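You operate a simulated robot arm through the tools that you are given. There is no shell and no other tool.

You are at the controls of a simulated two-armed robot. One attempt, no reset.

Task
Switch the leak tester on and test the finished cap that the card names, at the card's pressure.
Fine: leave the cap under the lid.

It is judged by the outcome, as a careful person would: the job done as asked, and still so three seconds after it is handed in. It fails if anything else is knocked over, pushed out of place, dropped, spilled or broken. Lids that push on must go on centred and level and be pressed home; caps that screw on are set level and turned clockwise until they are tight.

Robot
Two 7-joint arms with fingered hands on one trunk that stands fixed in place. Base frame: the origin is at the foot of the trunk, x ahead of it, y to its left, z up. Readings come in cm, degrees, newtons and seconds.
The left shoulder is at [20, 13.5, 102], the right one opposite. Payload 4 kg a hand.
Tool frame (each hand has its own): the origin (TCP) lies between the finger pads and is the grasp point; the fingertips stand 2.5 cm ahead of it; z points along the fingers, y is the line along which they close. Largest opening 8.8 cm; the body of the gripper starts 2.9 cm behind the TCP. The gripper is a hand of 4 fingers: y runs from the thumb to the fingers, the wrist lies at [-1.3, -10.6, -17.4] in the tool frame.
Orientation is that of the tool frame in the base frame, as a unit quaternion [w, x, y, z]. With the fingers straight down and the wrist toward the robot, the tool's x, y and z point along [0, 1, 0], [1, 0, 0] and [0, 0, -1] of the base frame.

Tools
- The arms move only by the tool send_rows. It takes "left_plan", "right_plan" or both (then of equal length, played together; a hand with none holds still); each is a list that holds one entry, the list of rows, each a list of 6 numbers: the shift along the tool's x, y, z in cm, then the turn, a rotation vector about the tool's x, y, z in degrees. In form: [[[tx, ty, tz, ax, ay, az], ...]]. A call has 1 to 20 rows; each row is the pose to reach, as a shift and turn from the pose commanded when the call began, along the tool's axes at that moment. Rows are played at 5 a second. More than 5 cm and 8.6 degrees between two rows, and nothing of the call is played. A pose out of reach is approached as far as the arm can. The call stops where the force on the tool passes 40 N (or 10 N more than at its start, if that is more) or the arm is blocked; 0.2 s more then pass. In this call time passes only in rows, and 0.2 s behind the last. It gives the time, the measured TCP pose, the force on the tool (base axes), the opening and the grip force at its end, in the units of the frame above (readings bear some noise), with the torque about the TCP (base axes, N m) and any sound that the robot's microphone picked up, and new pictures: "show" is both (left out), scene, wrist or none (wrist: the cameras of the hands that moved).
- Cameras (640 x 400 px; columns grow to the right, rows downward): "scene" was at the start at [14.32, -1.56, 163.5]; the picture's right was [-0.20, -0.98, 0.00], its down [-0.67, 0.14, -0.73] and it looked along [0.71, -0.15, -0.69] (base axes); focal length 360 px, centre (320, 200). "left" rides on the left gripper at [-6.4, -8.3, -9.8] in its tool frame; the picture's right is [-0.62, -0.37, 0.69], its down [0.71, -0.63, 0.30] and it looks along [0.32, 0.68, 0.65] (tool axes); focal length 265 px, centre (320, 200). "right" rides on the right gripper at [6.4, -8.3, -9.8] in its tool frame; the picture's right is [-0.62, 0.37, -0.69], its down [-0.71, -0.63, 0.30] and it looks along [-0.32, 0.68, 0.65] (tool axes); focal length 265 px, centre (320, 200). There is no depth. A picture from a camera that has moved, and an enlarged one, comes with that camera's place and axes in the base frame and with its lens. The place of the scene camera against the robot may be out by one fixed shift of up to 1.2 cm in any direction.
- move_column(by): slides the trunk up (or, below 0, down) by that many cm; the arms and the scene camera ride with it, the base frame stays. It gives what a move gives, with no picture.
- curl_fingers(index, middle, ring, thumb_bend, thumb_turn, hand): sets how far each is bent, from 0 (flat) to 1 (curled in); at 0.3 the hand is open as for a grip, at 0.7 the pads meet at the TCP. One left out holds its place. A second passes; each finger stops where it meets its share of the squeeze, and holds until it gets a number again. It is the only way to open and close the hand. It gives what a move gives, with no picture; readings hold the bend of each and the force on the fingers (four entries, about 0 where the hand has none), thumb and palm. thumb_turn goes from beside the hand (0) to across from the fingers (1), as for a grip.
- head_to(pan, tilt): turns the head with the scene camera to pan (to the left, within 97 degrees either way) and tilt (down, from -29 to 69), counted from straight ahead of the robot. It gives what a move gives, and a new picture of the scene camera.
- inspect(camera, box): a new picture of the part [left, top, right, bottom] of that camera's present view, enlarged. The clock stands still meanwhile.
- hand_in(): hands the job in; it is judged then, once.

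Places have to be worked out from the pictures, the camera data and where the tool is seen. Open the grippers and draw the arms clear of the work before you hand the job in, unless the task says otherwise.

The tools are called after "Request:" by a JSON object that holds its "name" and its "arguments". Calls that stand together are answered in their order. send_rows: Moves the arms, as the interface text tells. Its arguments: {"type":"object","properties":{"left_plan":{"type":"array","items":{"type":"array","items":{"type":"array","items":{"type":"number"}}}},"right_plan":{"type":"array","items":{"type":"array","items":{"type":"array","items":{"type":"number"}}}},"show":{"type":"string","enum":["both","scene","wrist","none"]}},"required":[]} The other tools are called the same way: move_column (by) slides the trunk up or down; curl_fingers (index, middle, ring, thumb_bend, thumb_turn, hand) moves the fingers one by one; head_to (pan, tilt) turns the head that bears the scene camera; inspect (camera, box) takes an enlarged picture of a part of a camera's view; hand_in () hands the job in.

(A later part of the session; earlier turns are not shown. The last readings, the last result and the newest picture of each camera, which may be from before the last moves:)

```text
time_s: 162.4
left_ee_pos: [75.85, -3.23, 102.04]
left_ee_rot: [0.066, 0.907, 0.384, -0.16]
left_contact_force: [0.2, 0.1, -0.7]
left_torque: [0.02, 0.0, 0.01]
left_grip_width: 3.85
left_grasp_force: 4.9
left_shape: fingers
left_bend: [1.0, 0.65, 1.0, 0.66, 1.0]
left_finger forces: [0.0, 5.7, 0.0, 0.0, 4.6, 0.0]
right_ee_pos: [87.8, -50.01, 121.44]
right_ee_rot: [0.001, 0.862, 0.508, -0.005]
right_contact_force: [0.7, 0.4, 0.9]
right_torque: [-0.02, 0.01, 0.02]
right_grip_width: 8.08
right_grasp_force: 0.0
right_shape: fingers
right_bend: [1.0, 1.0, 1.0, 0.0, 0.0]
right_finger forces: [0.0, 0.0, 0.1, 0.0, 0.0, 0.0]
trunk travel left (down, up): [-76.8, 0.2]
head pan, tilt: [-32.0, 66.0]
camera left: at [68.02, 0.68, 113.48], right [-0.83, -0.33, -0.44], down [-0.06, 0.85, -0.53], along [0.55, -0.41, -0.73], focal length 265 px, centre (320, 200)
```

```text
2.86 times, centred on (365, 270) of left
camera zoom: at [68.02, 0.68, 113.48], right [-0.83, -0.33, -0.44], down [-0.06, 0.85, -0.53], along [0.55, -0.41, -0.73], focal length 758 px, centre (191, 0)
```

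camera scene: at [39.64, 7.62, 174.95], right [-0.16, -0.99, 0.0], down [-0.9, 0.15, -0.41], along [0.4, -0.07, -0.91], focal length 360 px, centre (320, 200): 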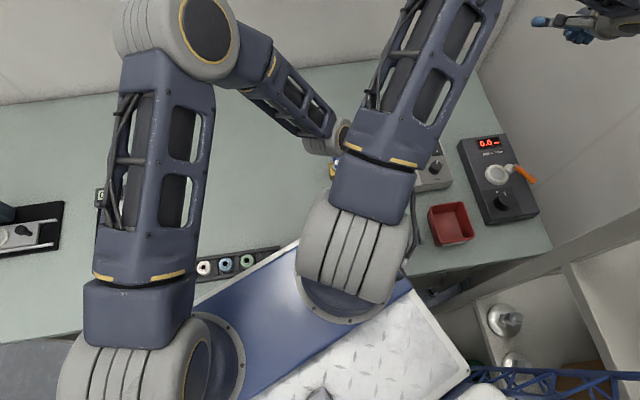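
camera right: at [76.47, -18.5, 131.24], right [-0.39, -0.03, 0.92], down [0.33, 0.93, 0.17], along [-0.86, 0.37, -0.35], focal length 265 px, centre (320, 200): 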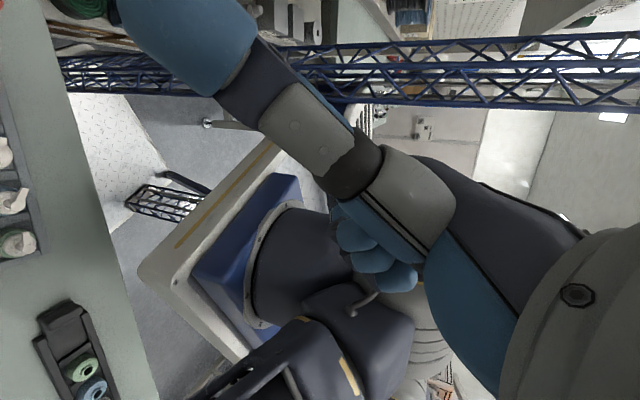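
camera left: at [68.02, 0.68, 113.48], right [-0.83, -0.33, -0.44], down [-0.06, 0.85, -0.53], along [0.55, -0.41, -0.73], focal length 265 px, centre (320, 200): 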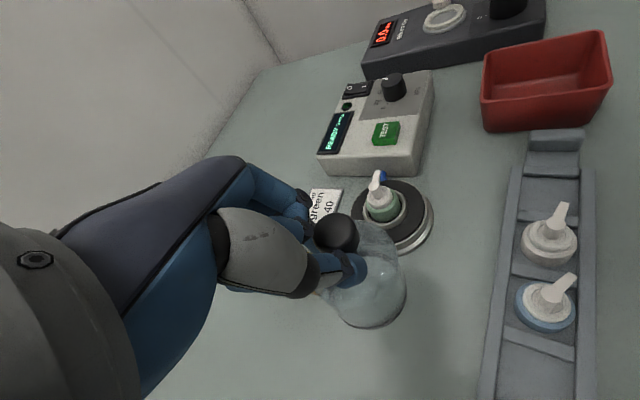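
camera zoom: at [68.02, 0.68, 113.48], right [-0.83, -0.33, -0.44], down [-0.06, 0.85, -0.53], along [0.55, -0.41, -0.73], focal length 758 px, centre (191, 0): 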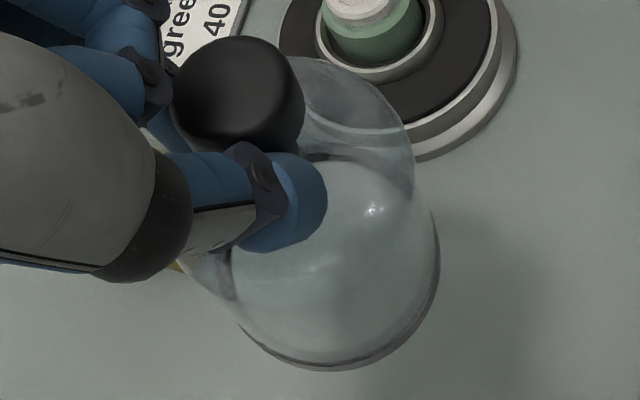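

The bell leans about 8° about the pinch axis. I'll rotate the hand 8° the other way to level it, then recheck.

Request:
{"name": "send_rows", "arguments": {"left_plan": [[[0, 0, 0, 0, -4, 0], [0, 0, 0, 0, -8, 0], [0, 0, 0, 0, -8, 0]]], "show": "wrist"}}

Request:
{"name": "inspect", "arguments": {"camera": "left", "box": [290, 190, 430, 340]}}

```text
time_s: 163.2
left_ee_pos: [75.77, -3.25, 102.01]
left_ee_rot: [0.093, 0.893, 0.379, -0.223]
left_contact_force: [-0.5, 1.0, -1.3]
left_torque: [0.0, -0.02, 0.0]
left_grip_width: 3.81
left_grasp_force: 5.7
left_shape: fingers
left_bend: [1.0, 0.65, 1.0, 0.66, 1.0]
left_finger forces: [0.0, 5.5, 0.0, 0.0, 4.5, 0.0]
right_ee_pos: [87.85, -50.06, 121.47]
right_ee_rot: [0.002, 0.862, 0.507, -0.004]
right_contact_force: [-0.5, 0.2, 0.1]
right_torque: [-0.03, -0.02, 0.02]
right_grip_width: 8.09
right_grasp_force: 0.0
right_shape: fingers
right_bend: [1.0, 1.0, 1.0, 0.0, 0.0]
right_finger forces: [0.1, 0.0, 0.0, 0.0, 0.0, 0.0]
trunk travel left (down, up): [-76.8, 0.2]
head pan, tilt: [-32.0, 66.0]
camera left: at [69.13, 1.88, 113.74], right [-0.87, -0.37, -0.32], down [-0.11, 0.79, -0.6], along [0.48, -0.49, -0.73], focal length 265 px, centre (320, 200)
```

left: 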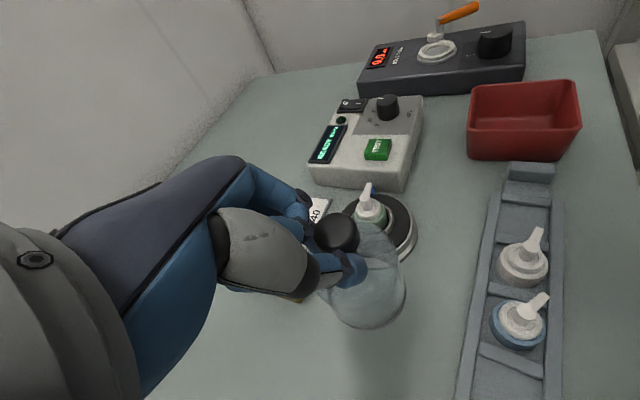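

```text
2.67 times, centred on (360, 265) of left
camera zoom: at [69.13, 1.88, 113.74], right [-0.87, -0.37, -0.32], down [-0.11, 0.79, -0.6], along [0.48, -0.49, -0.73], focal length 708 px, centre (213, 27)
```

zoom: 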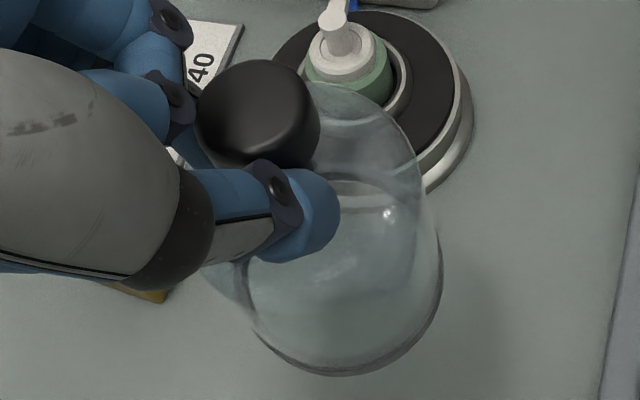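

The bell is within about 3° of level now. I'll raise it, trim the last 3°, and carry it over the cap.

Request:
{"name": "send_rows", "arguments": {"left_plan": [[[-0.66, 0, -1.24, 0, -1, 0], [-1.3, 0, -2.5, 0, -2, 0], [-1.97, 0, -3.7, 0, -3, 0], [-2.6, 1.3, -3.35, 0, -3, 0], [-3.3, 2.7, -3.0, 0, -3, 0], [-3.95, 4.0, -2.65, 0, -3, 0], [-4.6, 5.4, -2.3, 0, -3, 0], [-5.3, 6.7, -1.95, 0, -3, 0], [-5.95, 8.07, -1.6, 0, -3, 0], [-5.95, 8.07, -1.6, 0, -3, 0]]], "show": "wrist"}}

Request:
{"name": "inspect", "arguments": {"camera": "left", "box": [270, 180, 450, 360]}}

```text
time_s: 165.4
left_ee_pos: [78.51, -11.98, 106.32]
left_ee_rot: [0.103, 0.887, 0.376, -0.246]
left_contact_force: [-0.6, 0.7, -0.6]
left_torque: [-0.02, -0.01, 0.03]
left_grip_width: 3.81
left_grasp_force: 4.9
left_shape: fingers
left_bend: [1.0, 0.65, 1.0, 0.66, 1.0]
left_finger forces: [0.0, 5.4, 0.0, 0.0, 4.3, 0.1]
right_ee_pos: [87.92, -50.02, 121.33]
right_ee_rot: [0.002, 0.862, 0.507, -0.004]
right_contact_force: [0.5, -0.2, -0.1]
right_torque: [-0.02, 0.02, -0.03]
right_grip_width: 8.09
right_grasp_force: 0.1
right_shape: fingers
right_bend: [1.0, 1.0, 1.0, 0.0, 0.0]
right_finger forces: [0.0, 0.1, 0.0, 0.1, 0.0, 0.0]
trunk travel left (down, up): [-76.8, 0.2]
head pan, tilt: [-32.0, 66.0]
camera left: at [72.14, -6.43, 118.03], right [-0.88, -0.38, -0.27], down [-0.14, 0.77, -0.63], along [0.45, -0.52, -0.73], focal length 265 px, centre (320, 200)
```

left: 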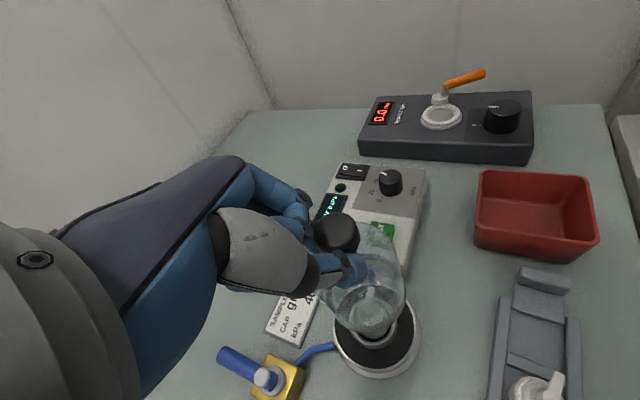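

```text
2.22 times, centred on (360, 270) of left
camera zoom: at [72.14, -6.43, 118.03], right [-0.88, -0.38, -0.27], down [-0.14, 0.77, -0.63], along [0.45, -0.52, -0.73], focal length 590 px, centre (231, 44)
```

zoom: 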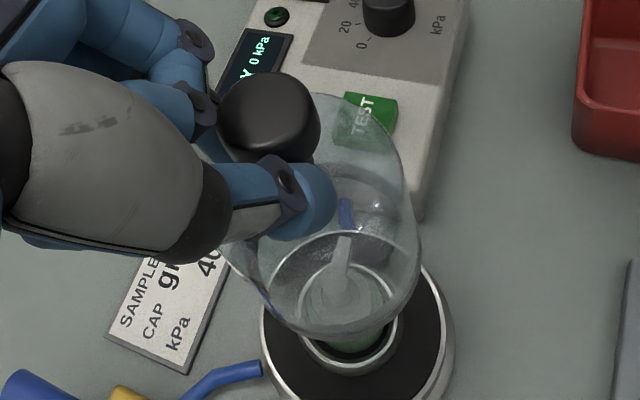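

The bell is above the cap. I'll zoom in on its rim for a careful check of level and position.

Request:
{"name": "inspect", "arguments": {"camera": "left", "box": [320, 220, 430, 380]}}

Request:
{"name": "inspect", "arguments": {"camera": "left", "box": [310, 250, 420, 340]}}

```text
2.50 times, centred on (375, 300) of left
camera zoom: at [72.14, -6.43, 118.03], right [-0.88, -0.38, -0.27], down [-0.14, 0.77, -0.63], along [0.45, -0.52, -0.73], focal length 664 px, centre (182, -50)
```

zoom: 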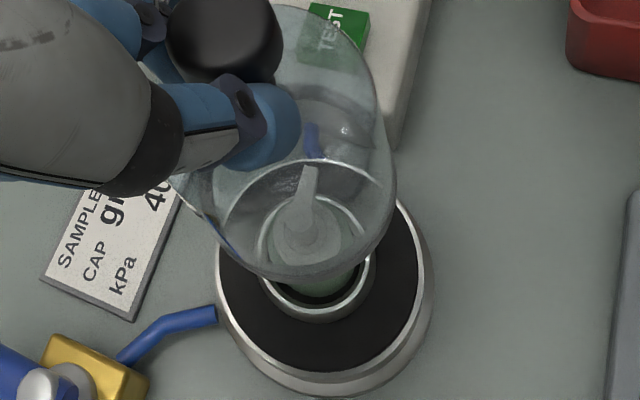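

```text
4.44 times, centred on (365, 295) of left
camera zoom: at [72.14, -6.43, 118.03], right [-0.88, -0.38, -0.27], down [-0.14, 0.77, -0.63], along [0.45, -0.52, -0.73], focal length 1180 px, centre (120, -222)
```

zoom: 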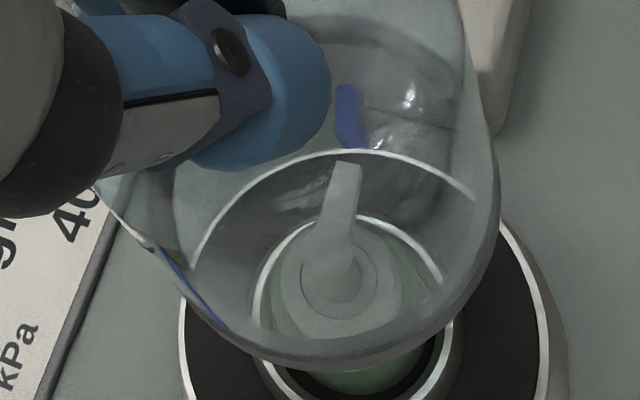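

Base centre is about (77.23,-12.31) with a small 4° side tilt. I'll trim 3°, shift slightly, and lower to about 1 cm above the pad.

Request:
{"name": "send_rows", "arguments": {"left_plan": [[[-0.11, 0.04, 0.07, -1.5, 0, 0], [-0.11, 0.04, 0.07, -3, 0, 0], [0.4, 0.04, 0.93, -3, 0, 0], [0.92, 0.04, 1.78, -3, 0, 0], [1.43, 0.04, 2.64, -3, 0, 0], [1.95, 0.04, 3.5, -3, 0, 0], [2.46, 0.04, 4.35, -3, 0, 0], [2.97, 0.04, 5.2, -3, 0, 0], [3.49, 0.04, 6.06, -3, 0, 0]]], "show": "wrist"}}

Request:
{"name": "inspect", "arguments": {"camera": "left", "box": [290, 210, 430, 350]}}

```text
time_s: 167.4
left_ee_pos: [78.46, -12.14, 99.23]
left_ee_rot: [0.127, 0.884, 0.383, -0.235]
left_contact_force: [0.2, -0.1, -1.0]
left_torque: [0.06, -0.01, 0.02]
left_grip_width: 3.8
left_grasp_force: 5.1
left_shape: fingers
left_bend: [1.0, 0.65, 1.0, 0.66, 1.0]
left_finger forces: [0.0, 5.4, 0.1, 0.1, 4.3, 0.0]
right_ee_pos: [87.8, -49.86, 121.46]
right_ee_rot: [0.001, 0.862, 0.507, -0.004]
right_contact_force: [-0.2, 0.2, -0.5]
right_torque: [-0.04, 0.01, -0.03]
right_grip_width: 8.09
right_grasp_force: 0.0
right_shape: fingers
right_bend: [1.0, 1.0, 1.0, 0.0, 0.0]
right_finger forces: [0.0, 0.0, 0.0, 0.0, 0.0, 0.0]
trunk travel left (down, up): [-76.8, 0.2]
head pan, tilt: [-32.0, 66.0]
camera left: at [71.6, -6.46, 110.67], right [-0.86, -0.41, -0.29], down [-0.14, 0.74, -0.65], along [0.49, -0.52, -0.7], focal length 265 px, centre (320, 200)
```

left: 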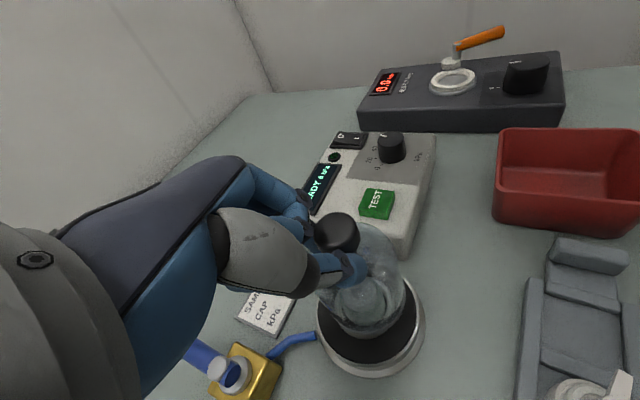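

```text
2.86 times, centred on (360, 280) of left
camera zoom: at [71.6, -6.46, 110.67], right [-0.86, -0.41, -0.29], down [-0.14, 0.74, -0.65], along [0.49, -0.52, -0.7], focal length 758 px, centre (206, -29)
```

zoom: 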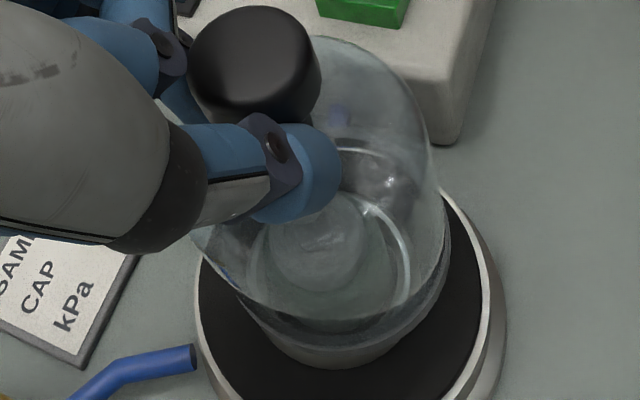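

The bell is centred on the pad in this view. I'll lower slowly until it touches.

Request:
{"name": "send_rows", "arguments": {"left_plan": [[[0.15, 0.02, 0.25, 0, 0, 0], [0.3, 0.04, 0.5, 0, 0, 0], [0.45, 0.06, 0.75, 0, 0, 0], [0.6, 0.08, 1.0, 0, 0, 0], [0.72, 0.1, 1.2, 0, 0, 0]]], "show": "none"}}

Request:
{"name": "inspect", "arguments": {"camera": "left", "box": [290, 210, 450, 370]}}

```text
time_s: 168.6
left_ee_pos: [78.55, -12.19, 97.79]
left_ee_rot: [0.127, 0.884, 0.383, -0.236]
left_contact_force: [0.6, 0.4, 0.6]
left_torque: [-0.01, -0.02, -0.02]
left_grip_width: 3.61
left_grasp_force: 0.1
left_shape: fingers
left_bend: [1.0, 0.72, 1.0, 0.71, 1.0]
left_finger forces: [0.0, 0.1, 0.0, 0.0, 0.1, 0.0]
right_ee_pos: [87.81, -49.94, 121.29]
right_ee_rot: [0.001, 0.862, 0.507, -0.004]
right_contact_force: [-0.2, -0.3, -0.1]
right_torque: [-0.01, 0.02, -0.01]
right_grip_width: 8.05
right_grasp_force: 0.1
right_shape: fingers
right_bend: [1.0, 1.0, 1.0, 0.0, 0.0]
right_finger forces: [0.0, 0.0, 0.0, 0.0, 0.1, 0.0]
trunk travel left (down, up): [-76.8, 0.2]
head pan, tilt: [-32.0, 66.0]
```

```text
2.50 times, centred on (370, 290) of left
camera zoom: at [71.74, -6.54, 109.27], right [-0.86, -0.41, -0.29], down [-0.14, 0.74, -0.65], along [0.49, -0.52, -0.7], focal length 664 px, centre (195, -25)
```

zoom: 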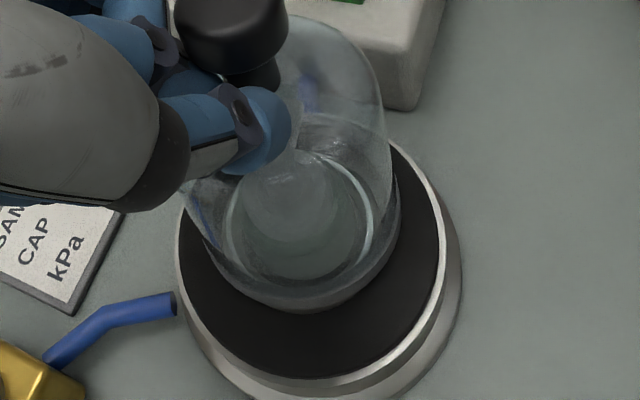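

The bell touched down and the fingers slid off the neck; it appears to be standing on the pad. I'll zoom in before moving the hand.

Request:
{"name": "inspect", "arguments": {"camera": "left", "box": [310, 200, 400, 260]}}

Request:
{"name": "inspect", "arguments": {"camera": "left", "box": [240, 180, 480, 390]}}

```text
6.67 times, centred on (355, 230) of left
camera zoom: at [71.74, -6.54, 109.27], right [-0.86, -0.41, -0.29], down [-0.14, 0.74, -0.65], along [0.49, -0.52, -0.7], focal length 1769 px, centre (87, 0)
```

zoom: 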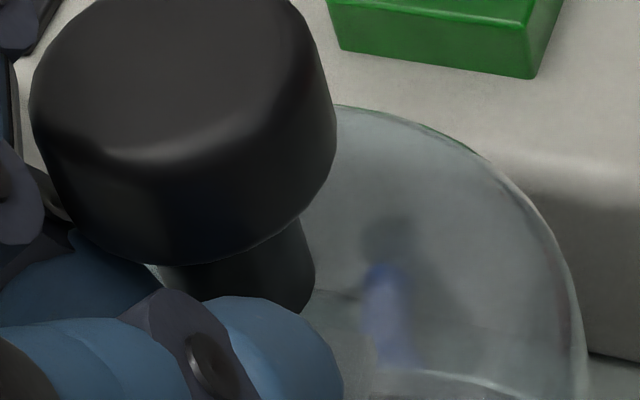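

```text
1.90 times, centred on (360, 285) of left
camera zoom: at [71.74, -6.54, 109.27], right [-0.86, -0.41, -0.29], down [-0.14, 0.74, -0.65], along [0.49, -0.52, -0.7], focal length 506 px, centre (244, 38)
```

zoom: 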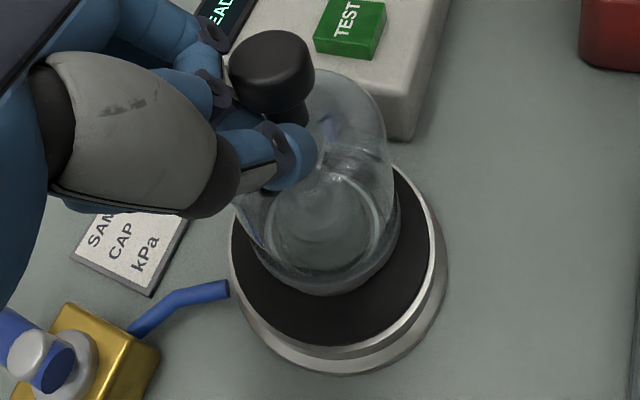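

The fingers have met on the near side of the neck and the bell stands free. I'll open the fingers to straddle the knob and withdraw upward.

Request:
{"name": "curl_fingers", "arguments": {"hand": "left", "middle": 0.58, "thumb_bend": 0.58}}

Request:
{"name": "curl_fingers", "arguments": {"hand": "left", "middle": 0.44, "thumb_bend": 0.44}}

Request:
{"name": "inspect", "arguments": {"camera": "left", "box": [240, 180, 480, 390]}}

```text
time_s: 169.6
left_ee_pos: [78.53, -12.26, 97.84]
left_ee_rot: [0.127, 0.884, 0.383, -0.235]
left_contact_force: [1.5, 3.6, 9.8]
left_torque: [-0.06, -0.14, 0.01]
left_grip_width: 4.11
left_grasp_force: 6.8
left_shape: fingers
left_bend: [1.0, 0.6, 1.0, 0.57, 1.0]
left_finger forces: [0.0, 13.2, 0.0, 0.1, 0.1, 0.0]
right_ee_pos: [87.75, -49.99, 121.44]
right_ee_rot: [0.001, 0.862, 0.508, -0.004]
right_contact_force: [-0.8, -0.7, -0.3]
right_torque: [0.02, 0.0, 0.01]
right_grip_width: 8.08
right_grasp_force: 0.1
right_shape: fingers
right_bend: [1.0, 1.0, 1.0, 0.0, 0.0]
right_finger forces: [0.0, 0.1, 0.0, 0.0, 0.0, 0.0]
trunk travel left (down, up): [-76.8, 0.2]
head pan, tilt: [-32.0, 66.0]
```

```text
time_s: 170.6
left_ee_pos: [78.53, -12.14, 97.9]
left_ee_rot: [0.126, 0.884, 0.383, -0.236]
left_contact_force: [0.5, -0.2, 0.6]
left_torque: [-0.03, -0.05, -0.01]
left_grip_width: 4.65
left_grasp_force: 0.7
left_shape: fingers
left_bend: [1.0, 0.44, 1.0, 0.44, 0.99]
left_finger forces: [0.0, 1.6, 0.1, 0.0, 0.0, 0.0]
right_ee_pos: [87.75, -50.02, 121.41]
right_ee_rot: [0.001, 0.861, 0.508, -0.005]
right_contact_force: [0.3, 0.1, 0.2]
right_torque: [0.01, -0.01, 0.02]
right_grip_width: 8.08
right_grasp_force: 0.0
right_shape: fingers
right_bend: [1.0, 1.0, 1.0, 0.0, 0.0]
right_finger forces: [0.0, 0.1, 0.0, 0.0, 0.1, 0.1]
trunk travel left (down, up): [-76.8, 0.2]
head pan, tilt: [-32.0, 66.0]
```

```text
1.90 times, centred on (360, 285) of left
camera zoom: at [71.72, -6.54, 109.26], right [-0.86, -0.41, -0.29], down [-0.14, 0.74, -0.65], along [0.49, -0.52, -0.7], focal length 506 px, centre (244, 38)
```

zoom: 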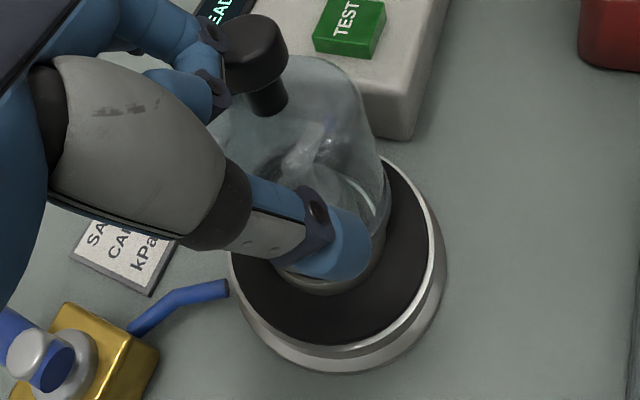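

The middle finger pressed against the neck from the wrong side and the bell is leaning on it slightly. I'll ease the hand away toward the thumb side so the bell can settle back.

Request:
{"name": "send_rows", "arguments": {"left_plan": [[[0, -0.25, 0, 0, 0, 0], [0, -0.5, 0, 0, 0, 0], [0, -0.75, 0, 0, 0, 0], [0, -1.0, 0, 0, 0, 0], [0, -1.3, 0, 0, 0, 0]]], "show": "none"}}

Request:
{"name": "inspect", "arguments": {"camera": "left", "box": [240, 180, 480, 390]}}

```text
time_s: 171.8
left_ee_pos: [77.5, -11.33, 97.72]
left_ee_rot: [0.127, 0.884, 0.383, -0.235]
left_contact_force: [1.8, -0.3, 6.1]
left_torque: [-0.23, -0.2, 0.03]
left_grip_width: 4.62
left_grasp_force: 3.2
left_shape: fingers
left_bend: [1.0, 0.41, 1.0, 0.44, 0.99]
left_finger forces: [0.1, 6.0, 0.1, 0.0, 0.0, 0.1]
right_ee_pos: [87.77, -49.98, 121.45]
right_ee_rot: [0.001, 0.862, 0.508, -0.004]
right_contact_force: [0.9, -0.6, 0.3]
right_torque: [0.02, 0.01, 0.0]
right_grip_width: 8.09
right_grasp_force: 0.1
right_shape: fingers
right_bend: [1.0, 1.0, 1.0, 0.0, 0.0]
right_finger forces: [0.0, 0.0, 0.0, 0.1, 0.0, 0.1]
trunk travel left (down, up): [-76.8, 0.2]
head pan, tilt: [-32.0, 66.0]
```

```text
1.90 times, centred on (360, 285) of left
camera zoom: at [70.71, -5.69, 109.16], right [-0.86, -0.41, -0.29], down [-0.14, 0.74, -0.65], along [0.49, -0.53, -0.7], focal length 506 px, centre (244, 38)
```

zoom: 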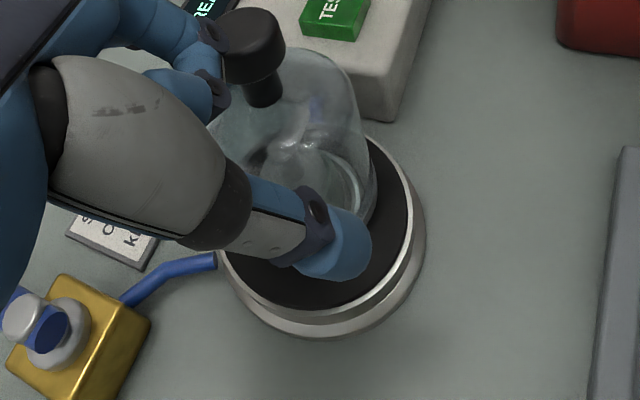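

The fingertips are pressing down on the dome because the hand is a bit low. I'll raise the hand straight up.

Request:
{"name": "send_rows", "arguments": {"left_plan": [[[-0.15, 0, -0.26, 0, 0, 0], [-0.35, 0.2, -0.6, 0, 0, 0], [-0.6, 0.5, -1.03, 0, 0, 0]]], "show": "none"}}

Request:
{"name": "inspect", "arguments": {"camera": "left", "box": [240, 180, 480, 390]}}

```text
time_s: 172.6
left_ee_pos: [77.91, -11.63, 98.97]
left_ee_rot: [0.126, 0.884, 0.383, -0.236]
left_contact_force: [0.3, 0.2, -0.5]
left_torque: [-0.02, -0.01, 0.05]
left_grip_width: 4.65
left_grasp_force: 0.1
left_shape: fingers
left_bend: [1.0, 0.44, 1.0, 0.44, 0.99]
left_finger forces: [0.0, 0.0, 0.0, 0.1, 0.0, 0.0]
right_ee_pos: [87.88, -49.99, 121.36]
right_ee_rot: [0.002, 0.862, 0.507, -0.004]
right_contact_force: [-0.2, 0.3, 0.0]
right_torque: [0.03, -0.03, 0.02]
right_grip_width: 8.09
right_grasp_force: 0.0
right_shape: fingers
right_bend: [1.0, 1.0, 1.0, 0.0, 0.0]
right_finger forces: [0.0, 0.1, 0.0, 0.0, 0.0, 0.0]
trunk travel left (down, up): [-76.8, 0.2]
head pan, tilt: [-32.0, 66.0]
```

```text
1.90 times, centred on (360, 285) of left
camera zoom: at [71.08, -5.95, 110.46], right [-0.86, -0.41, -0.29], down [-0.14, 0.74, -0.65], along [0.49, -0.52, -0.7], focal length 506 px, centre (244, 38)
```

zoom: 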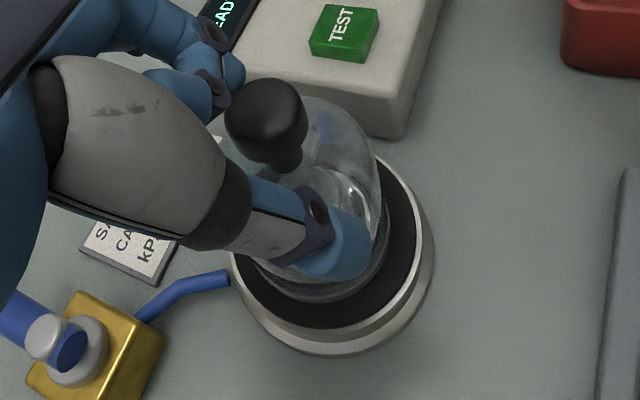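

All forces are zero and the bell stands upright between the open fingers. I'll withdraw the hand along its axis.

Request:
{"name": "send_rows", "arguments": {"left_plan": [[[0, 0, -1, 0, 0, 0], [0, 0, -2.5, 0, 0, 0], [0, 0, -4.5, 0, 0, 0], [0, 0, -7, 0, 0, 0], [0, 0, -10, 0, 0, 0]]], "show": "both"}}

Request:
{"name": "inspect", "arguments": {"camera": "left", "box": [330, 200, 500, 370]}}

```text
time_s: 173.8
left_ee_pos: [81.07, -7.78, 107.55]
left_ee_rot: [0.126, 0.884, 0.384, -0.236]
left_contact_force: [1.1, 0.6, 0.2]
left_torque: [-0.02, 0.01, -0.04]
left_grip_width: 4.64
left_grasp_force: 0.0
left_shape: fingers
left_bend: [1.0, 0.44, 1.0, 0.44, 0.99]
left_finger forces: [0.1, 0.0, 0.1, 0.1, 0.0, 0.0]
right_ee_pos: [87.8, -49.98, 121.4]
right_ee_rot: [0.001, 0.862, 0.507, -0.004]
right_contact_force: [-0.2, 0.5, 0.1]
right_torque: [-0.02, -0.02, 0.03]
right_grip_width: 8.09
right_grasp_force: 0.1
right_shape: fingers
right_bend: [1.0, 1.0, 1.0, 0.0, 0.0]
right_finger forces: [0.0, 0.1, 0.0, 0.0, 0.0, 0.0]
trunk travel left (down, up): [-76.8, 0.2]
head pan, tilt: [-32.0, 66.0]
camera scene: at [39.65, 7.59, 174.95], right [-0.16, -0.99, 0.0], down [-0.9, 0.15, -0.41], along [0.4, -0.07, -0.91], focal length 360 px, centre (320, 200)
camera left: at [74.29, -2.05, 118.98], right [-0.86, -0.41, -0.29], down [-0.14, 0.74, -0.65], along [0.49, -0.53, -0.7], focal length 265 px, centre (320, 200)
```

scene: 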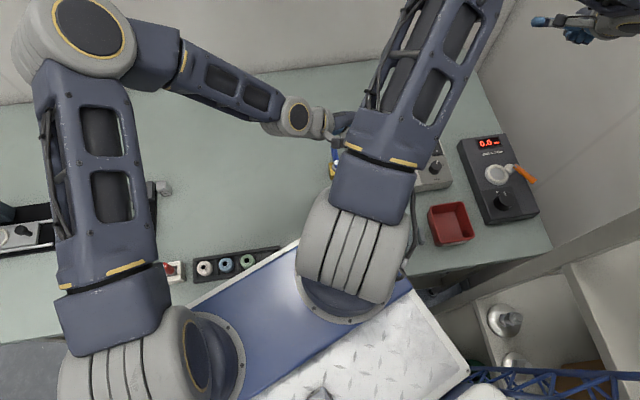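
left: 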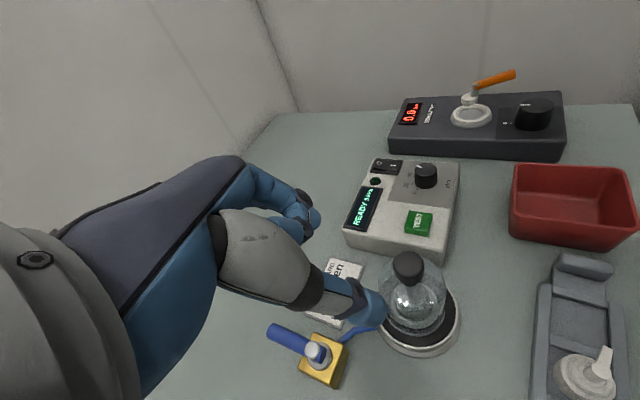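

```text
2.35 times, centred on (415, 285) of left
camera zoom: at [74.29, -2.05, 118.98], right [-0.86, -0.41, -0.29], down [-0.14, 0.74, -0.65], along [0.49, -0.53, -0.7], focal length 624 px, centre (96, 0)
```

zoom: 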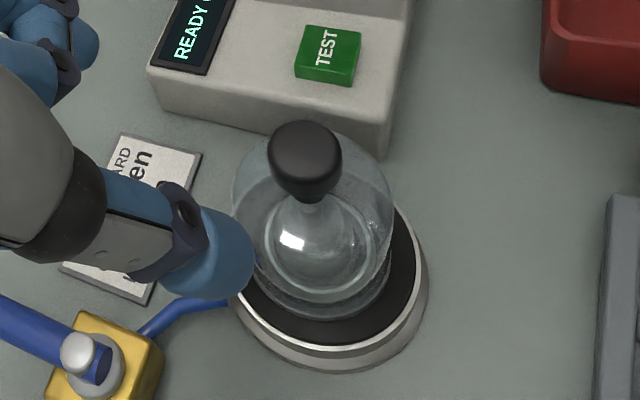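

The bell stands over the cap. I'll zoom in to check that it's centred and sealed on the pad.

Request:
{"name": "inspect", "arguments": {"camera": "left", "box": [370, 240, 480, 365]}}

Request:
{"name": "inspect", "arguments": {"camera": "left", "box": [376, 300, 440, 350]}}

```text
3.20 times, centred on (425, 302) of left
camera zoom: at [74.29, -2.05, 118.98], right [-0.86, -0.41, -0.29], down [-0.14, 0.74, -0.65], along [0.49, -0.53, -0.7], focal length 849 px, centre (-16, -128)
```

zoom: 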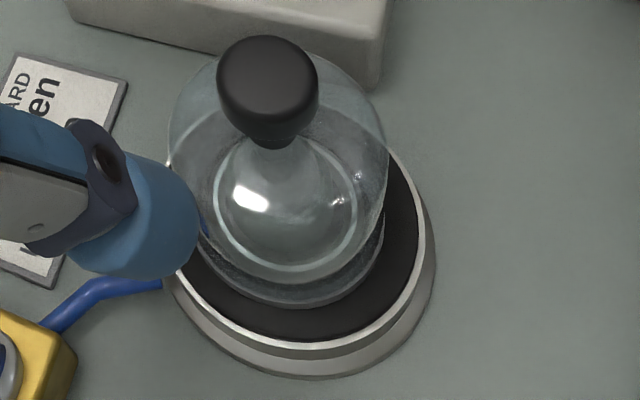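

```text
8.00 times, centred on (408, 325) of left
camera zoom: at [74.29, -2.05, 118.98], right [-0.86, -0.41, -0.29], down [-0.14, 0.74, -0.65], along [0.49, -0.53, -0.7], focal length 2123 px, centre (-384, -800)
```

zoom: 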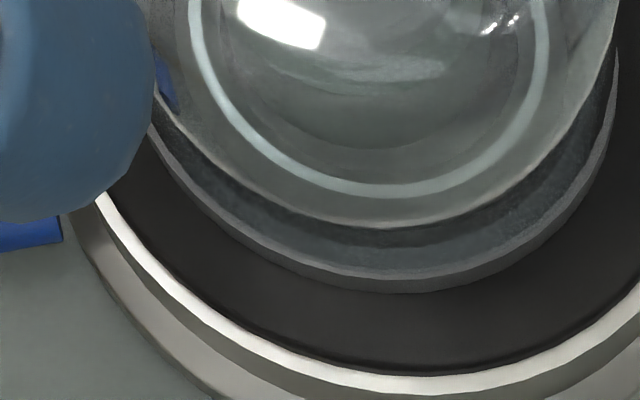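

The circle fits put the bell base at (77.65,-12.2) and the pad centre at (77.7,-12.3), so it's centred. I'll back the hand off to the left for a lower-angle view to confirm the bell is level.

Request:
{"name": "send_rows", "arguments": {"left_plan": [[[2.1, -1.8, -0.7, 0, 0, 0], [4.3, -3.6, -1.4, 0, 0, 0], [6.4, -5.35, -2.05, 0, 0, 0], [8.5, -7.1, -2.7, 0, 0, 0], [10.7, -8.9, -3.4, 0, 0, 0], [12.8, -10.7, -4.1, 0, 0, 0], [12.8, -10.7, -4.1, 0, 0, 0]]], "show": "wrist"}}

Request:
{"name": "inspect", "arguments": {"camera": "left", "box": [370, 150, 490, 260]}}

```text
time_s: 175.4
left_ee_pos: [81.84, 9.36, 103.99]
left_ee_rot: [0.126, 0.884, 0.383, -0.237]
left_contact_force: [0.0, 0.7, 0.1]
left_torque: [-0.02, 0.02, -0.03]
left_grip_width: 4.64
left_grasp_force: 0.1
left_shape: fingers
left_bend: [1.0, 0.44, 1.0, 0.44, 0.99]
left_finger forces: [0.0, 0.0, 0.1, 0.0, 0.0, 0.0]
right_ee_pos: [87.87, -49.98, 121.38]
right_ee_rot: [0.002, 0.861, 0.508, -0.004]
right_contact_force: [0.0, 0.1, -0.1]
right_torque: [-0.01, -0.04, 0.02]
right_grip_width: 8.06
right_grasp_force: 0.0
right_shape: fingers
right_bend: [1.0, 1.0, 1.0, 0.0, 0.0]
right_finger forces: [0.0, 0.1, 0.0, 0.0, 0.0, 0.0]
trunk travel left (down, up): [-76.8, 0.2]
head pan, tilt: [-32.0, 66.0]
camera left: at [75.04, 14.96, 115.42], right [-0.86, -0.41, -0.29], down [-0.14, 0.74, -0.65], along [0.49, -0.53, -0.7], focal length 265 px, centre (320, 200)
```

left: 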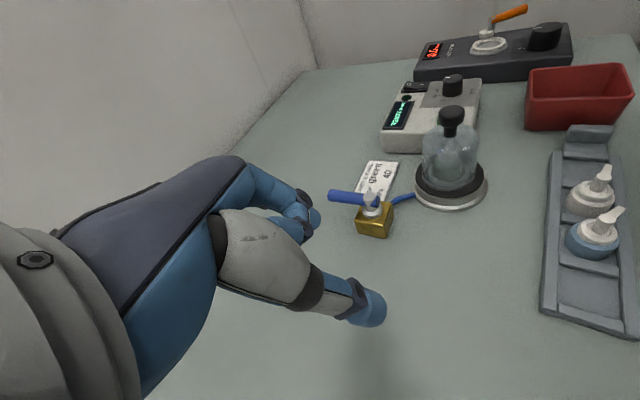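

```text
3.64 times, centred on (430, 205) of left
camera zoom: at [75.04, 14.96, 115.42], right [-0.86, -0.41, -0.29], down [-0.14, 0.74, -0.65], along [0.49, -0.53, -0.7], focal length 965 px, centre (-80, 182)
```

zoom: 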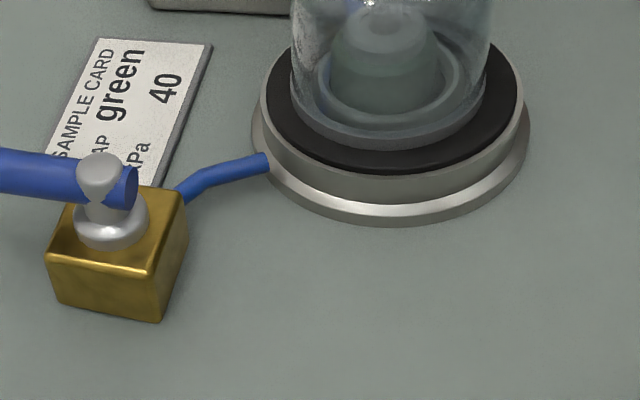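

Request:
{"name": "inspect", "arguments": {"camera": "left", "box": [400, 90, 500, 220]}}

```text
3.08 times, centred on (450, 155) of left
camera zoom: at [75.04, 14.96, 115.42], right [-0.86, -0.41, -0.29], down [-0.14, 0.74, -0.65], along [0.49, -0.53, -0.7], focal length 817 px, centre (-80, 338)
```

zoom: 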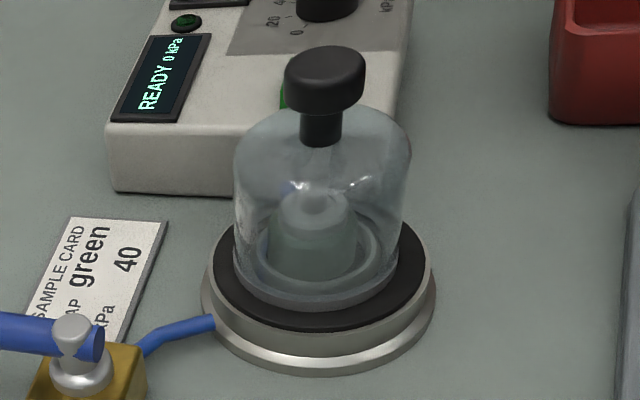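

The low view shows the bell upright, flush on the pad and centred over the cap. Next I'll shape the left thumb as a poker and move over the TEST button.

Request:
{"name": "curl_fingers", "arguments": {"hand": "left", "index": 1.0, "middle": 1.0, "ring": 1.0, "thumb_bend": 0.35}}

Request:
{"name": "send_rows", "arguments": {"left_plan": [[[-2.2, 2.4, 0.4, 0.28, 3.1, 0.1], [-4.4, 4.8, 1.6, 0.56, 6.2, 0.2], [-6.6, 7.3, 2.8, 0.84, 9.3, 0.3], [-8.8, 9.7, 4.0, 1.1, 12.4, 0.4], [-11, 12.1, 5.3, 1.4, 15.5, 0.5], [-13.1, 14.5, 6.6, 1.7, 18.5, 0.6], [-15.3, 16.9, 7.9, 2.0, 21.6, 0.7], [-17.5, 19.4, 9.3, 2.2, 24.7, 0.8], [-19.7, 21.8, 10.6, 2.5, 27.8, 0.9], [-21.9, 24.2, 12, 2.8, 30.9, 1.0], [-21.9, 24.2, 12, 2.8, 30.9, 1.0]]], "show": "both"}}

```text
time_s: 176.4
left_ee_pos: [81.89, 9.28, 103.99]
left_ee_rot: [0.125, 0.884, 0.383, -0.236]
left_contact_force: [-0.4, -0.9, -0.6]
left_torque: [0.0, 0.01, 0.0]
left_grip_width: 5.03
left_grasp_force: 0.1
left_shape: fingers
left_bend: [1.0, 1.0, 1.0, 0.35, 0.98]
left_finger forces: [0.0, 0.0, 0.0, 0.1, 0.0, 0.0]
right_ee_pos: [87.87, -49.96, 121.34]
right_ee_rot: [0.002, 0.862, 0.507, -0.003]
right_contact_force: [0.4, 0.9, 0.9]
right_torque: [-0.02, 0.0, 0.01]
right_grip_width: 8.05
right_grasp_force: 0.0
right_shape: fingers
right_bend: [1.0, 1.0, 1.0, 0.0, 0.0]
right_finger forces: [0.1, 0.0, 0.0, 0.1, 0.0, 0.1]
trunk travel left (down, up): [-76.8, 0.2]
head pan, tilt: [-32.0, 66.0]
```

```text
time_s: 178.7
left_ee_pos: [92.7, -16.81, 107.31]
left_ee_rot: [0.01, 0.879, 0.476, 0.006]
left_contact_force: [0.2, -0.2, 0.0]
left_torque: [0.0, 0.01, 0.0]
left_grip_width: 5.06
left_grasp_force: 0.1
left_shape: fingers
left_bend: [1.0, 1.0, 1.0, 0.35, 0.98]
left_finger forces: [0.0, 0.0, 0.0, 0.0, 0.0, 0.0]
right_ee_pos: [86.98, -50.41, 121.07]
right_ee_rot: [-0.001, 0.865, 0.501, -0.006]
right_contact_force: [0.6, 0.2, -0.1]
right_torque: [0.0, -0.01, -0.01]
right_grip_width: 8.08
right_grasp_force: 0.0
right_shape: fingers
right_bend: [1.0, 1.0, 1.0, 0.0, 0.0]
right_finger forces: [0.1, 0.0, 0.0, 0.0, 0.0, 0.0]
trunk travel left (down, up): [-76.8, 0.2]
head pan, tilt: [-32.0, 66.0]
stopped in row 11 (left hand): the arm was blocked; the commanded pose is now the measured one
camera scene: at [39.64, 7.61, 174.96], right [-0.16, -0.99, 0.0], down [-0.9, 0.15, -0.41], along [0.4, -0.07, -0.91], focal length 360 px, centre (320, 200)
camera left: at [81.92, -17.49, 117.05], right [-0.63, -0.33, -0.7], down [-0.13, 0.94, -0.32], along [0.76, -0.11, -0.64], focal length 265 px, centre (320, 200)
```

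scene: 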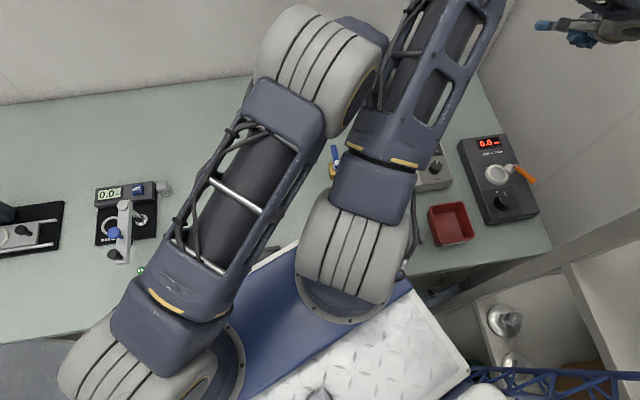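
left: 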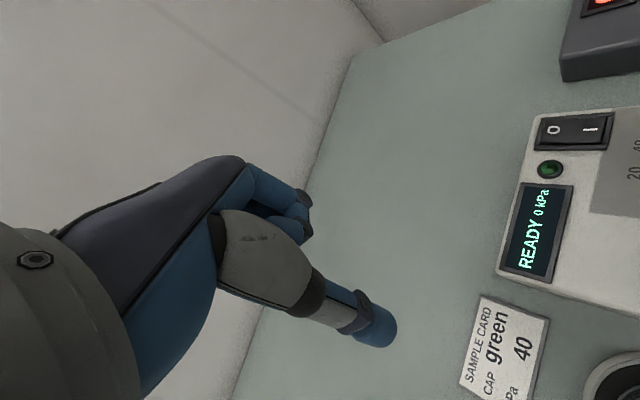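

The left elbow met the right upper arm, so the right arm should press TEST. I'll retreat the left arm to the left.

Request:
{"name": "send_rows", "arguments": {"left_plan": [[[3.1, -3.2, -1, 0, 0, 0], [6.2, -6.4, -2, 0, 0, 0], [9.3, -9.7, -3, 0, 0, 0], [12.4, -12.9, -4, 0, 0, 0], [15.5, -16.1, -5, 0, 0, 0], [18.7, -19.3, -6, 0, 0, 0], [21.8, -22.6, -7, 0, 0, 0], [24.9, -25.8, -8, 0, 0, 0]]], "show": "both"}}

```text
time_s: 180.5
left_ee_pos: [84.46, 18.06, 114.53]
left_ee_rot: [0.009, 0.88, 0.474, 0.005]
left_contact_force: [0.7, -0.1, -0.3]
left_torque: [0.01, -0.01, -0.04]
left_grip_width: 5.05
left_grasp_force: 0.1
left_shape: fingers
left_bend: [1.0, 1.0, 1.0, 0.35, 0.98]
left_finger forces: [0.0, 0.0, 0.0, 0.0, 0.1, 0.1]
right_ee_pos: [87.01, -50.51, 121.24]
right_ee_rot: [0.0, 0.866, 0.5, -0.006]
right_contact_force: [0.3, -0.6, 0.4]
right_torque: [0.0, -0.01, -0.01]
right_grip_width: 8.07
right_grasp_force: 0.1
right_shape: fingers
right_bend: [1.0, 1.0, 1.0, 0.0, 0.0]
right_finger forces: [0.1, 0.1, 0.0, 0.0, 0.0, 0.0]
trunk travel left (down, up): [-76.8, 0.2]
head pan, tilt: [-32.0, 66.0]
camera scene: at [39.66, 7.56, 174.95], right [-0.16, -0.99, 0.0], down [-0.9, 0.15, -0.41], along [0.4, -0.07, -0.91], focal length 360 px, centre (320, 200)
camera left: at [73.76, 17.44, 124.25], right [-0.64, -0.32, -0.7], down [-0.13, 0.94, -0.32], along [0.76, -0.11, -0.64], focal length 265 px, centre (320, 200)
```

scene: 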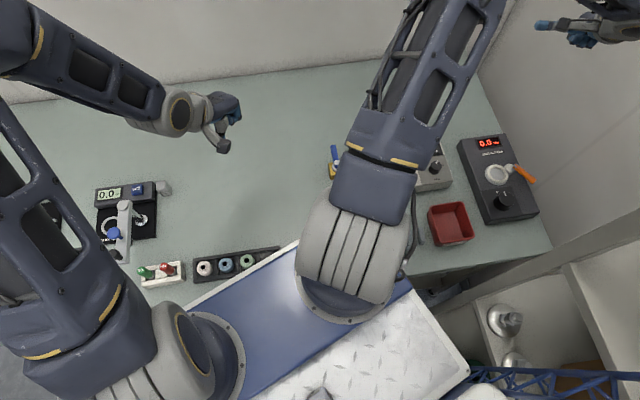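
left: 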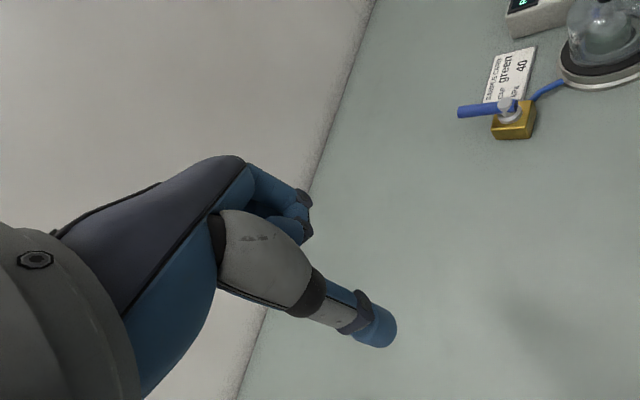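

The left arm is clear. I'll shape the right thumb as the poker and bring the right hand over in the same elbow-up way as for the dial.

Request:
{"name": "curl_fingers", "arguments": {"hand": "right", "index": 1.0, "middle": 1.0, "ring": 1.0, "thumb_bend": 0.35, "thumb_turn": 1.0}}

Request:
{"name": "send_rows", "arguments": {"right_plan": [[[3.4, -1.0, 0.5, 0, 0, -2.5], [6.75, -2.0, 1.0, 0, 0, -5], [10.1, -2.95, 1.5, 0, 0, -7.5], [13.5, -3.9, 2.0, 0, 0, -10], [16.9, -4.9, 2.5, 0, 0, -12.5], [20.25, -5.9, 3.0, 0, 0, -15]]], "show": "scene"}}

```text
time_s: 181.5
left_ee_pos: [84.47, 18.18, 114.55]
left_ee_rot: [0.009, 0.88, 0.475, 0.006]
left_contact_force: [0.2, -0.2, -0.5]
left_torque: [-0.02, -0.03, 0.0]
left_grip_width: 5.07
left_grasp_force: 0.1
left_shape: fingers
left_bend: [1.0, 1.0, 1.0, 0.35, 0.98]
left_finger forces: [0.0, 0.1, 0.1, 0.0, 0.0, 0.1]
right_ee_pos: [87.01, -50.47, 121.08]
right_ee_rot: [0.0, 0.866, 0.501, -0.006]
right_contact_force: [0.0, -0.1, 0.2]
right_torque: [-0.01, 0.01, 0.02]
right_grip_width: 5.11
right_grasp_force: 0.1
right_shape: fingers
right_bend: [1.0, 1.0, 1.0, 0.35, 0.98]
right_finger forces: [0.0, 0.0, 0.0, 0.0, 0.1, 0.0]
trunk travel left (down, up): [-76.8, 0.2]
head pan, tilt: [-32.0, 66.0]
```

```text
time_s: 182.9
left_ee_pos: [84.47, 18.08, 114.63]
left_ee_rot: [0.009, 0.88, 0.475, 0.005]
left_contact_force: [0.0, -0.3, -1.1]
left_torque: [0.02, 0.01, -0.01]
left_grip_width: 5.04
left_grasp_force: 0.1
left_shape: fingers
left_bend: [1.0, 1.0, 1.0, 0.35, 0.98]
left_finger forces: [0.1, 0.0, 0.1, 0.0, 0.0, 0.0]
right_ee_pos: [91.78, -29.89, 117.65]
right_ee_rot: [-0.002, 0.793, 0.609, -0.007]
right_contact_force: [0.1, 0.0, -0.5]
right_torque: [0.0, -0.02, 0.0]
right_grip_width: 5.07
right_grasp_force: 0.1
right_shape: fingers
right_bend: [1.0, 1.0, 1.0, 0.35, 0.98]
right_finger forces: [0.0, 0.0, 0.1, 0.0, 0.1, 0.1]
trunk travel left (down, up): [-76.8, 0.2]
head pan, tilt: [-32.0, 66.0]
camera scene: at [39.64, 7.59, 174.95], right [-0.16, -0.99, 0.0], down [-0.9, 0.15, -0.41], along [0.4, -0.07, -0.91], focal length 360 px, centre (320, 200)
```

scene: 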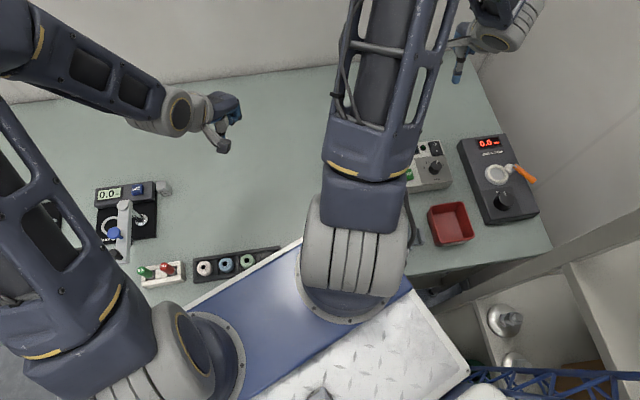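

The posture is good. I'll move to a hover with the thumb tip above TEST.

Request:
{"name": "send_rows", "arguments": {"right_plan": [[[0.9, -1.85, 2.0, 0, 0, 0], [1.8, -3.7, 4.2, 0, 0, 0], [2.7, -5.55, 6.6, 0, 0, 0], [3.6, -7.4, 9.4, 0, 0, 0], [4.46, -9.26, 12.0, 0, 0, 0], [4.46, -9.26, 12.6, 0, 0, 0]]], "show": "both"}}

Request:
{"name": "inspect", "arguments": {"camera": "right", "box": [140, 220, 340, 380]}}

```text
time_s: 184.3
left_ee_pos: [84.42, 18.18, 114.56]
left_ee_rot: [0.01, 0.88, 0.474, 0.006]
left_contact_force: [0.1, 0.6, 0.0]
left_torque: [-0.02, 0.02, 0.01]
left_grip_width: 5.04
left_grasp_force: 0.0
left_shape: fingers
left_bend: [1.0, 1.0, 1.0, 0.35, 0.98]
left_finger forces: [0.0, 0.0, 0.0, 0.0, 0.1, 0.2]
right_ee_pos: [83.98, -23.4, 105.47]
right_ee_rot: [-0.001, 0.793, 0.609, -0.006]
right_contact_force: [0.1, 0.7, 0.5]
right_torque: [0.05, -0.01, 0.05]
right_grip_width: 5.09
right_grasp_force: 0.1
right_shape: fingers
right_bend: [1.0, 1.0, 1.0, 0.35, 0.98]
right_finger forces: [0.1, 0.0, 0.0, 0.0, 0.1, 0.0]
trunk travel left (down, up): [-76.8, 0.2]
head pan, tilt: [-32.0, 66.0]
camera scene: at [39.64, 7.63, 174.96], right [-0.16, -0.99, 0.0], down [-0.9, 0.15, -0.41], along [0.4, -0.07, -0.91], focal length 360 px, centre (320, 200)
camera right: at [77.81, -15.08, 115.32], right [0.2, -0.69, 0.69], down [-0.8, -0.53, -0.29], along [0.57, -0.49, -0.66], focal length 265 px, centre (320, 200)
```

scene: 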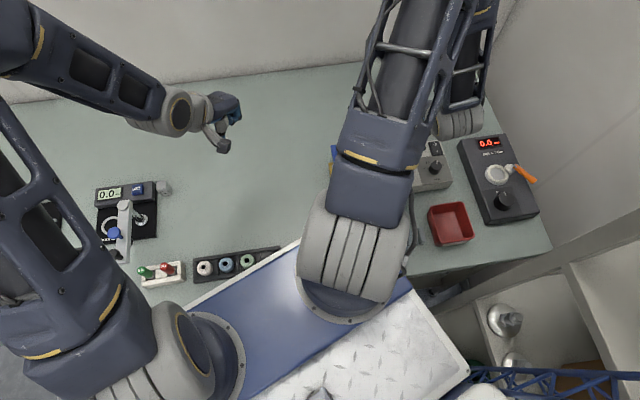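
right: 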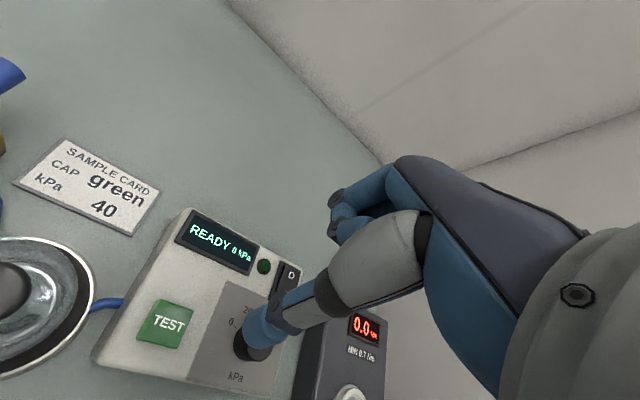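

```text
2.50 times, centred on (240, 300) of right
camera zoom: at [77.81, -15.08, 115.32], right [0.2, -0.69, 0.69], down [-0.8, -0.53, -0.29], along [0.57, -0.49, -0.66], focal length 664 px, centre (520, -50)
```

zoom: 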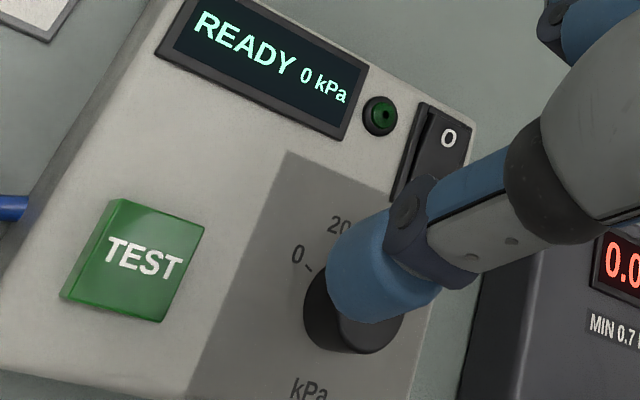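

TEST is at (79.55,-21.8). I'll correct by (0.3,0.34) cm and lower the thumb to just above it.

Request:
{"name": "send_rows", "arguments": {"right_plan": [[[0.41, 0.2, 2.5, 0, 0, 0], [0.41, 0.2, 5, 0, 0, 0], [0.41, 0.2, 7.5, 0, 0, 0], [0.41, 0.2, 9.3, 0, 0, 0], [0.41, 0.2, 9.8, 0, 0, 0]]], "show": "wrist"}}

Request:
{"name": "inspect", "arguments": {"camera": "right", "box": [140, 200, 340, 360]}}

```text
time_s: 185.5
left_ee_pos: [84.47, 18.36, 114.65]
left_ee_rot: [0.009, 0.88, 0.475, 0.005]
left_contact_force: [0.7, -0.6, -0.4]
left_torque: [-0.01, 0.04, 0.02]
left_grip_width: 5.06
left_grasp_force: 0.2
left_shape: fingers
left_bend: [1.0, 1.0, 1.0, 0.35, 0.98]
left_finger forces: [0.1, 0.1, 0.0, 0.0, 0.1, 0.1]
right_ee_pos: [84.23, -23.11, 95.57]
right_ee_rot: [-0.002, 0.793, 0.609, -0.006]
right_contact_force: [-0.1, -0.5, -0.1]
right_torque: [-0.07, -0.01, -0.04]
right_grip_width: 5.1
right_grasp_force: 0.0
right_shape: fingers
right_bend: [1.0, 1.0, 1.0, 0.35, 0.98]
right_finger forces: [0.0, 0.0, 0.0, 0.1, 0.1, 0.0]
trunk travel left (down, up): [-76.8, 0.2]
head pan, tilt: [-32.0, 66.0]
camera right: at [78.02, -14.72, 105.45], right [0.2, -0.69, 0.69], down [-0.8, -0.53, -0.29], along [0.57, -0.49, -0.66], focal length 265 px, centre (320, 200)
```

right: 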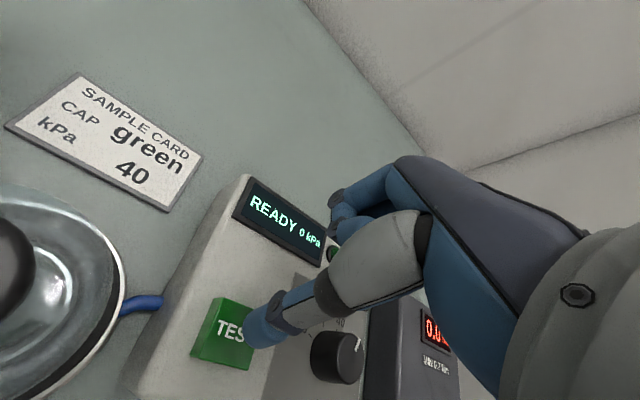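

```text
2.50 times, centred on (240, 280) of right
camera zoom: at [78.02, -14.72, 105.45], right [0.2, -0.69, 0.69], down [-0.8, -0.53, -0.29], along [0.57, -0.49, -0.66], focal length 664 px, centre (520, 0)
```

zoom: 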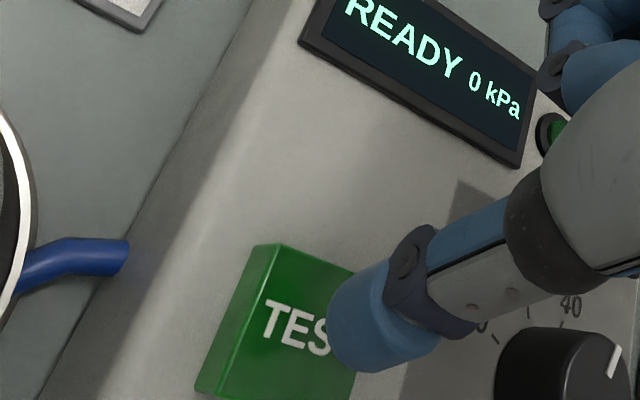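

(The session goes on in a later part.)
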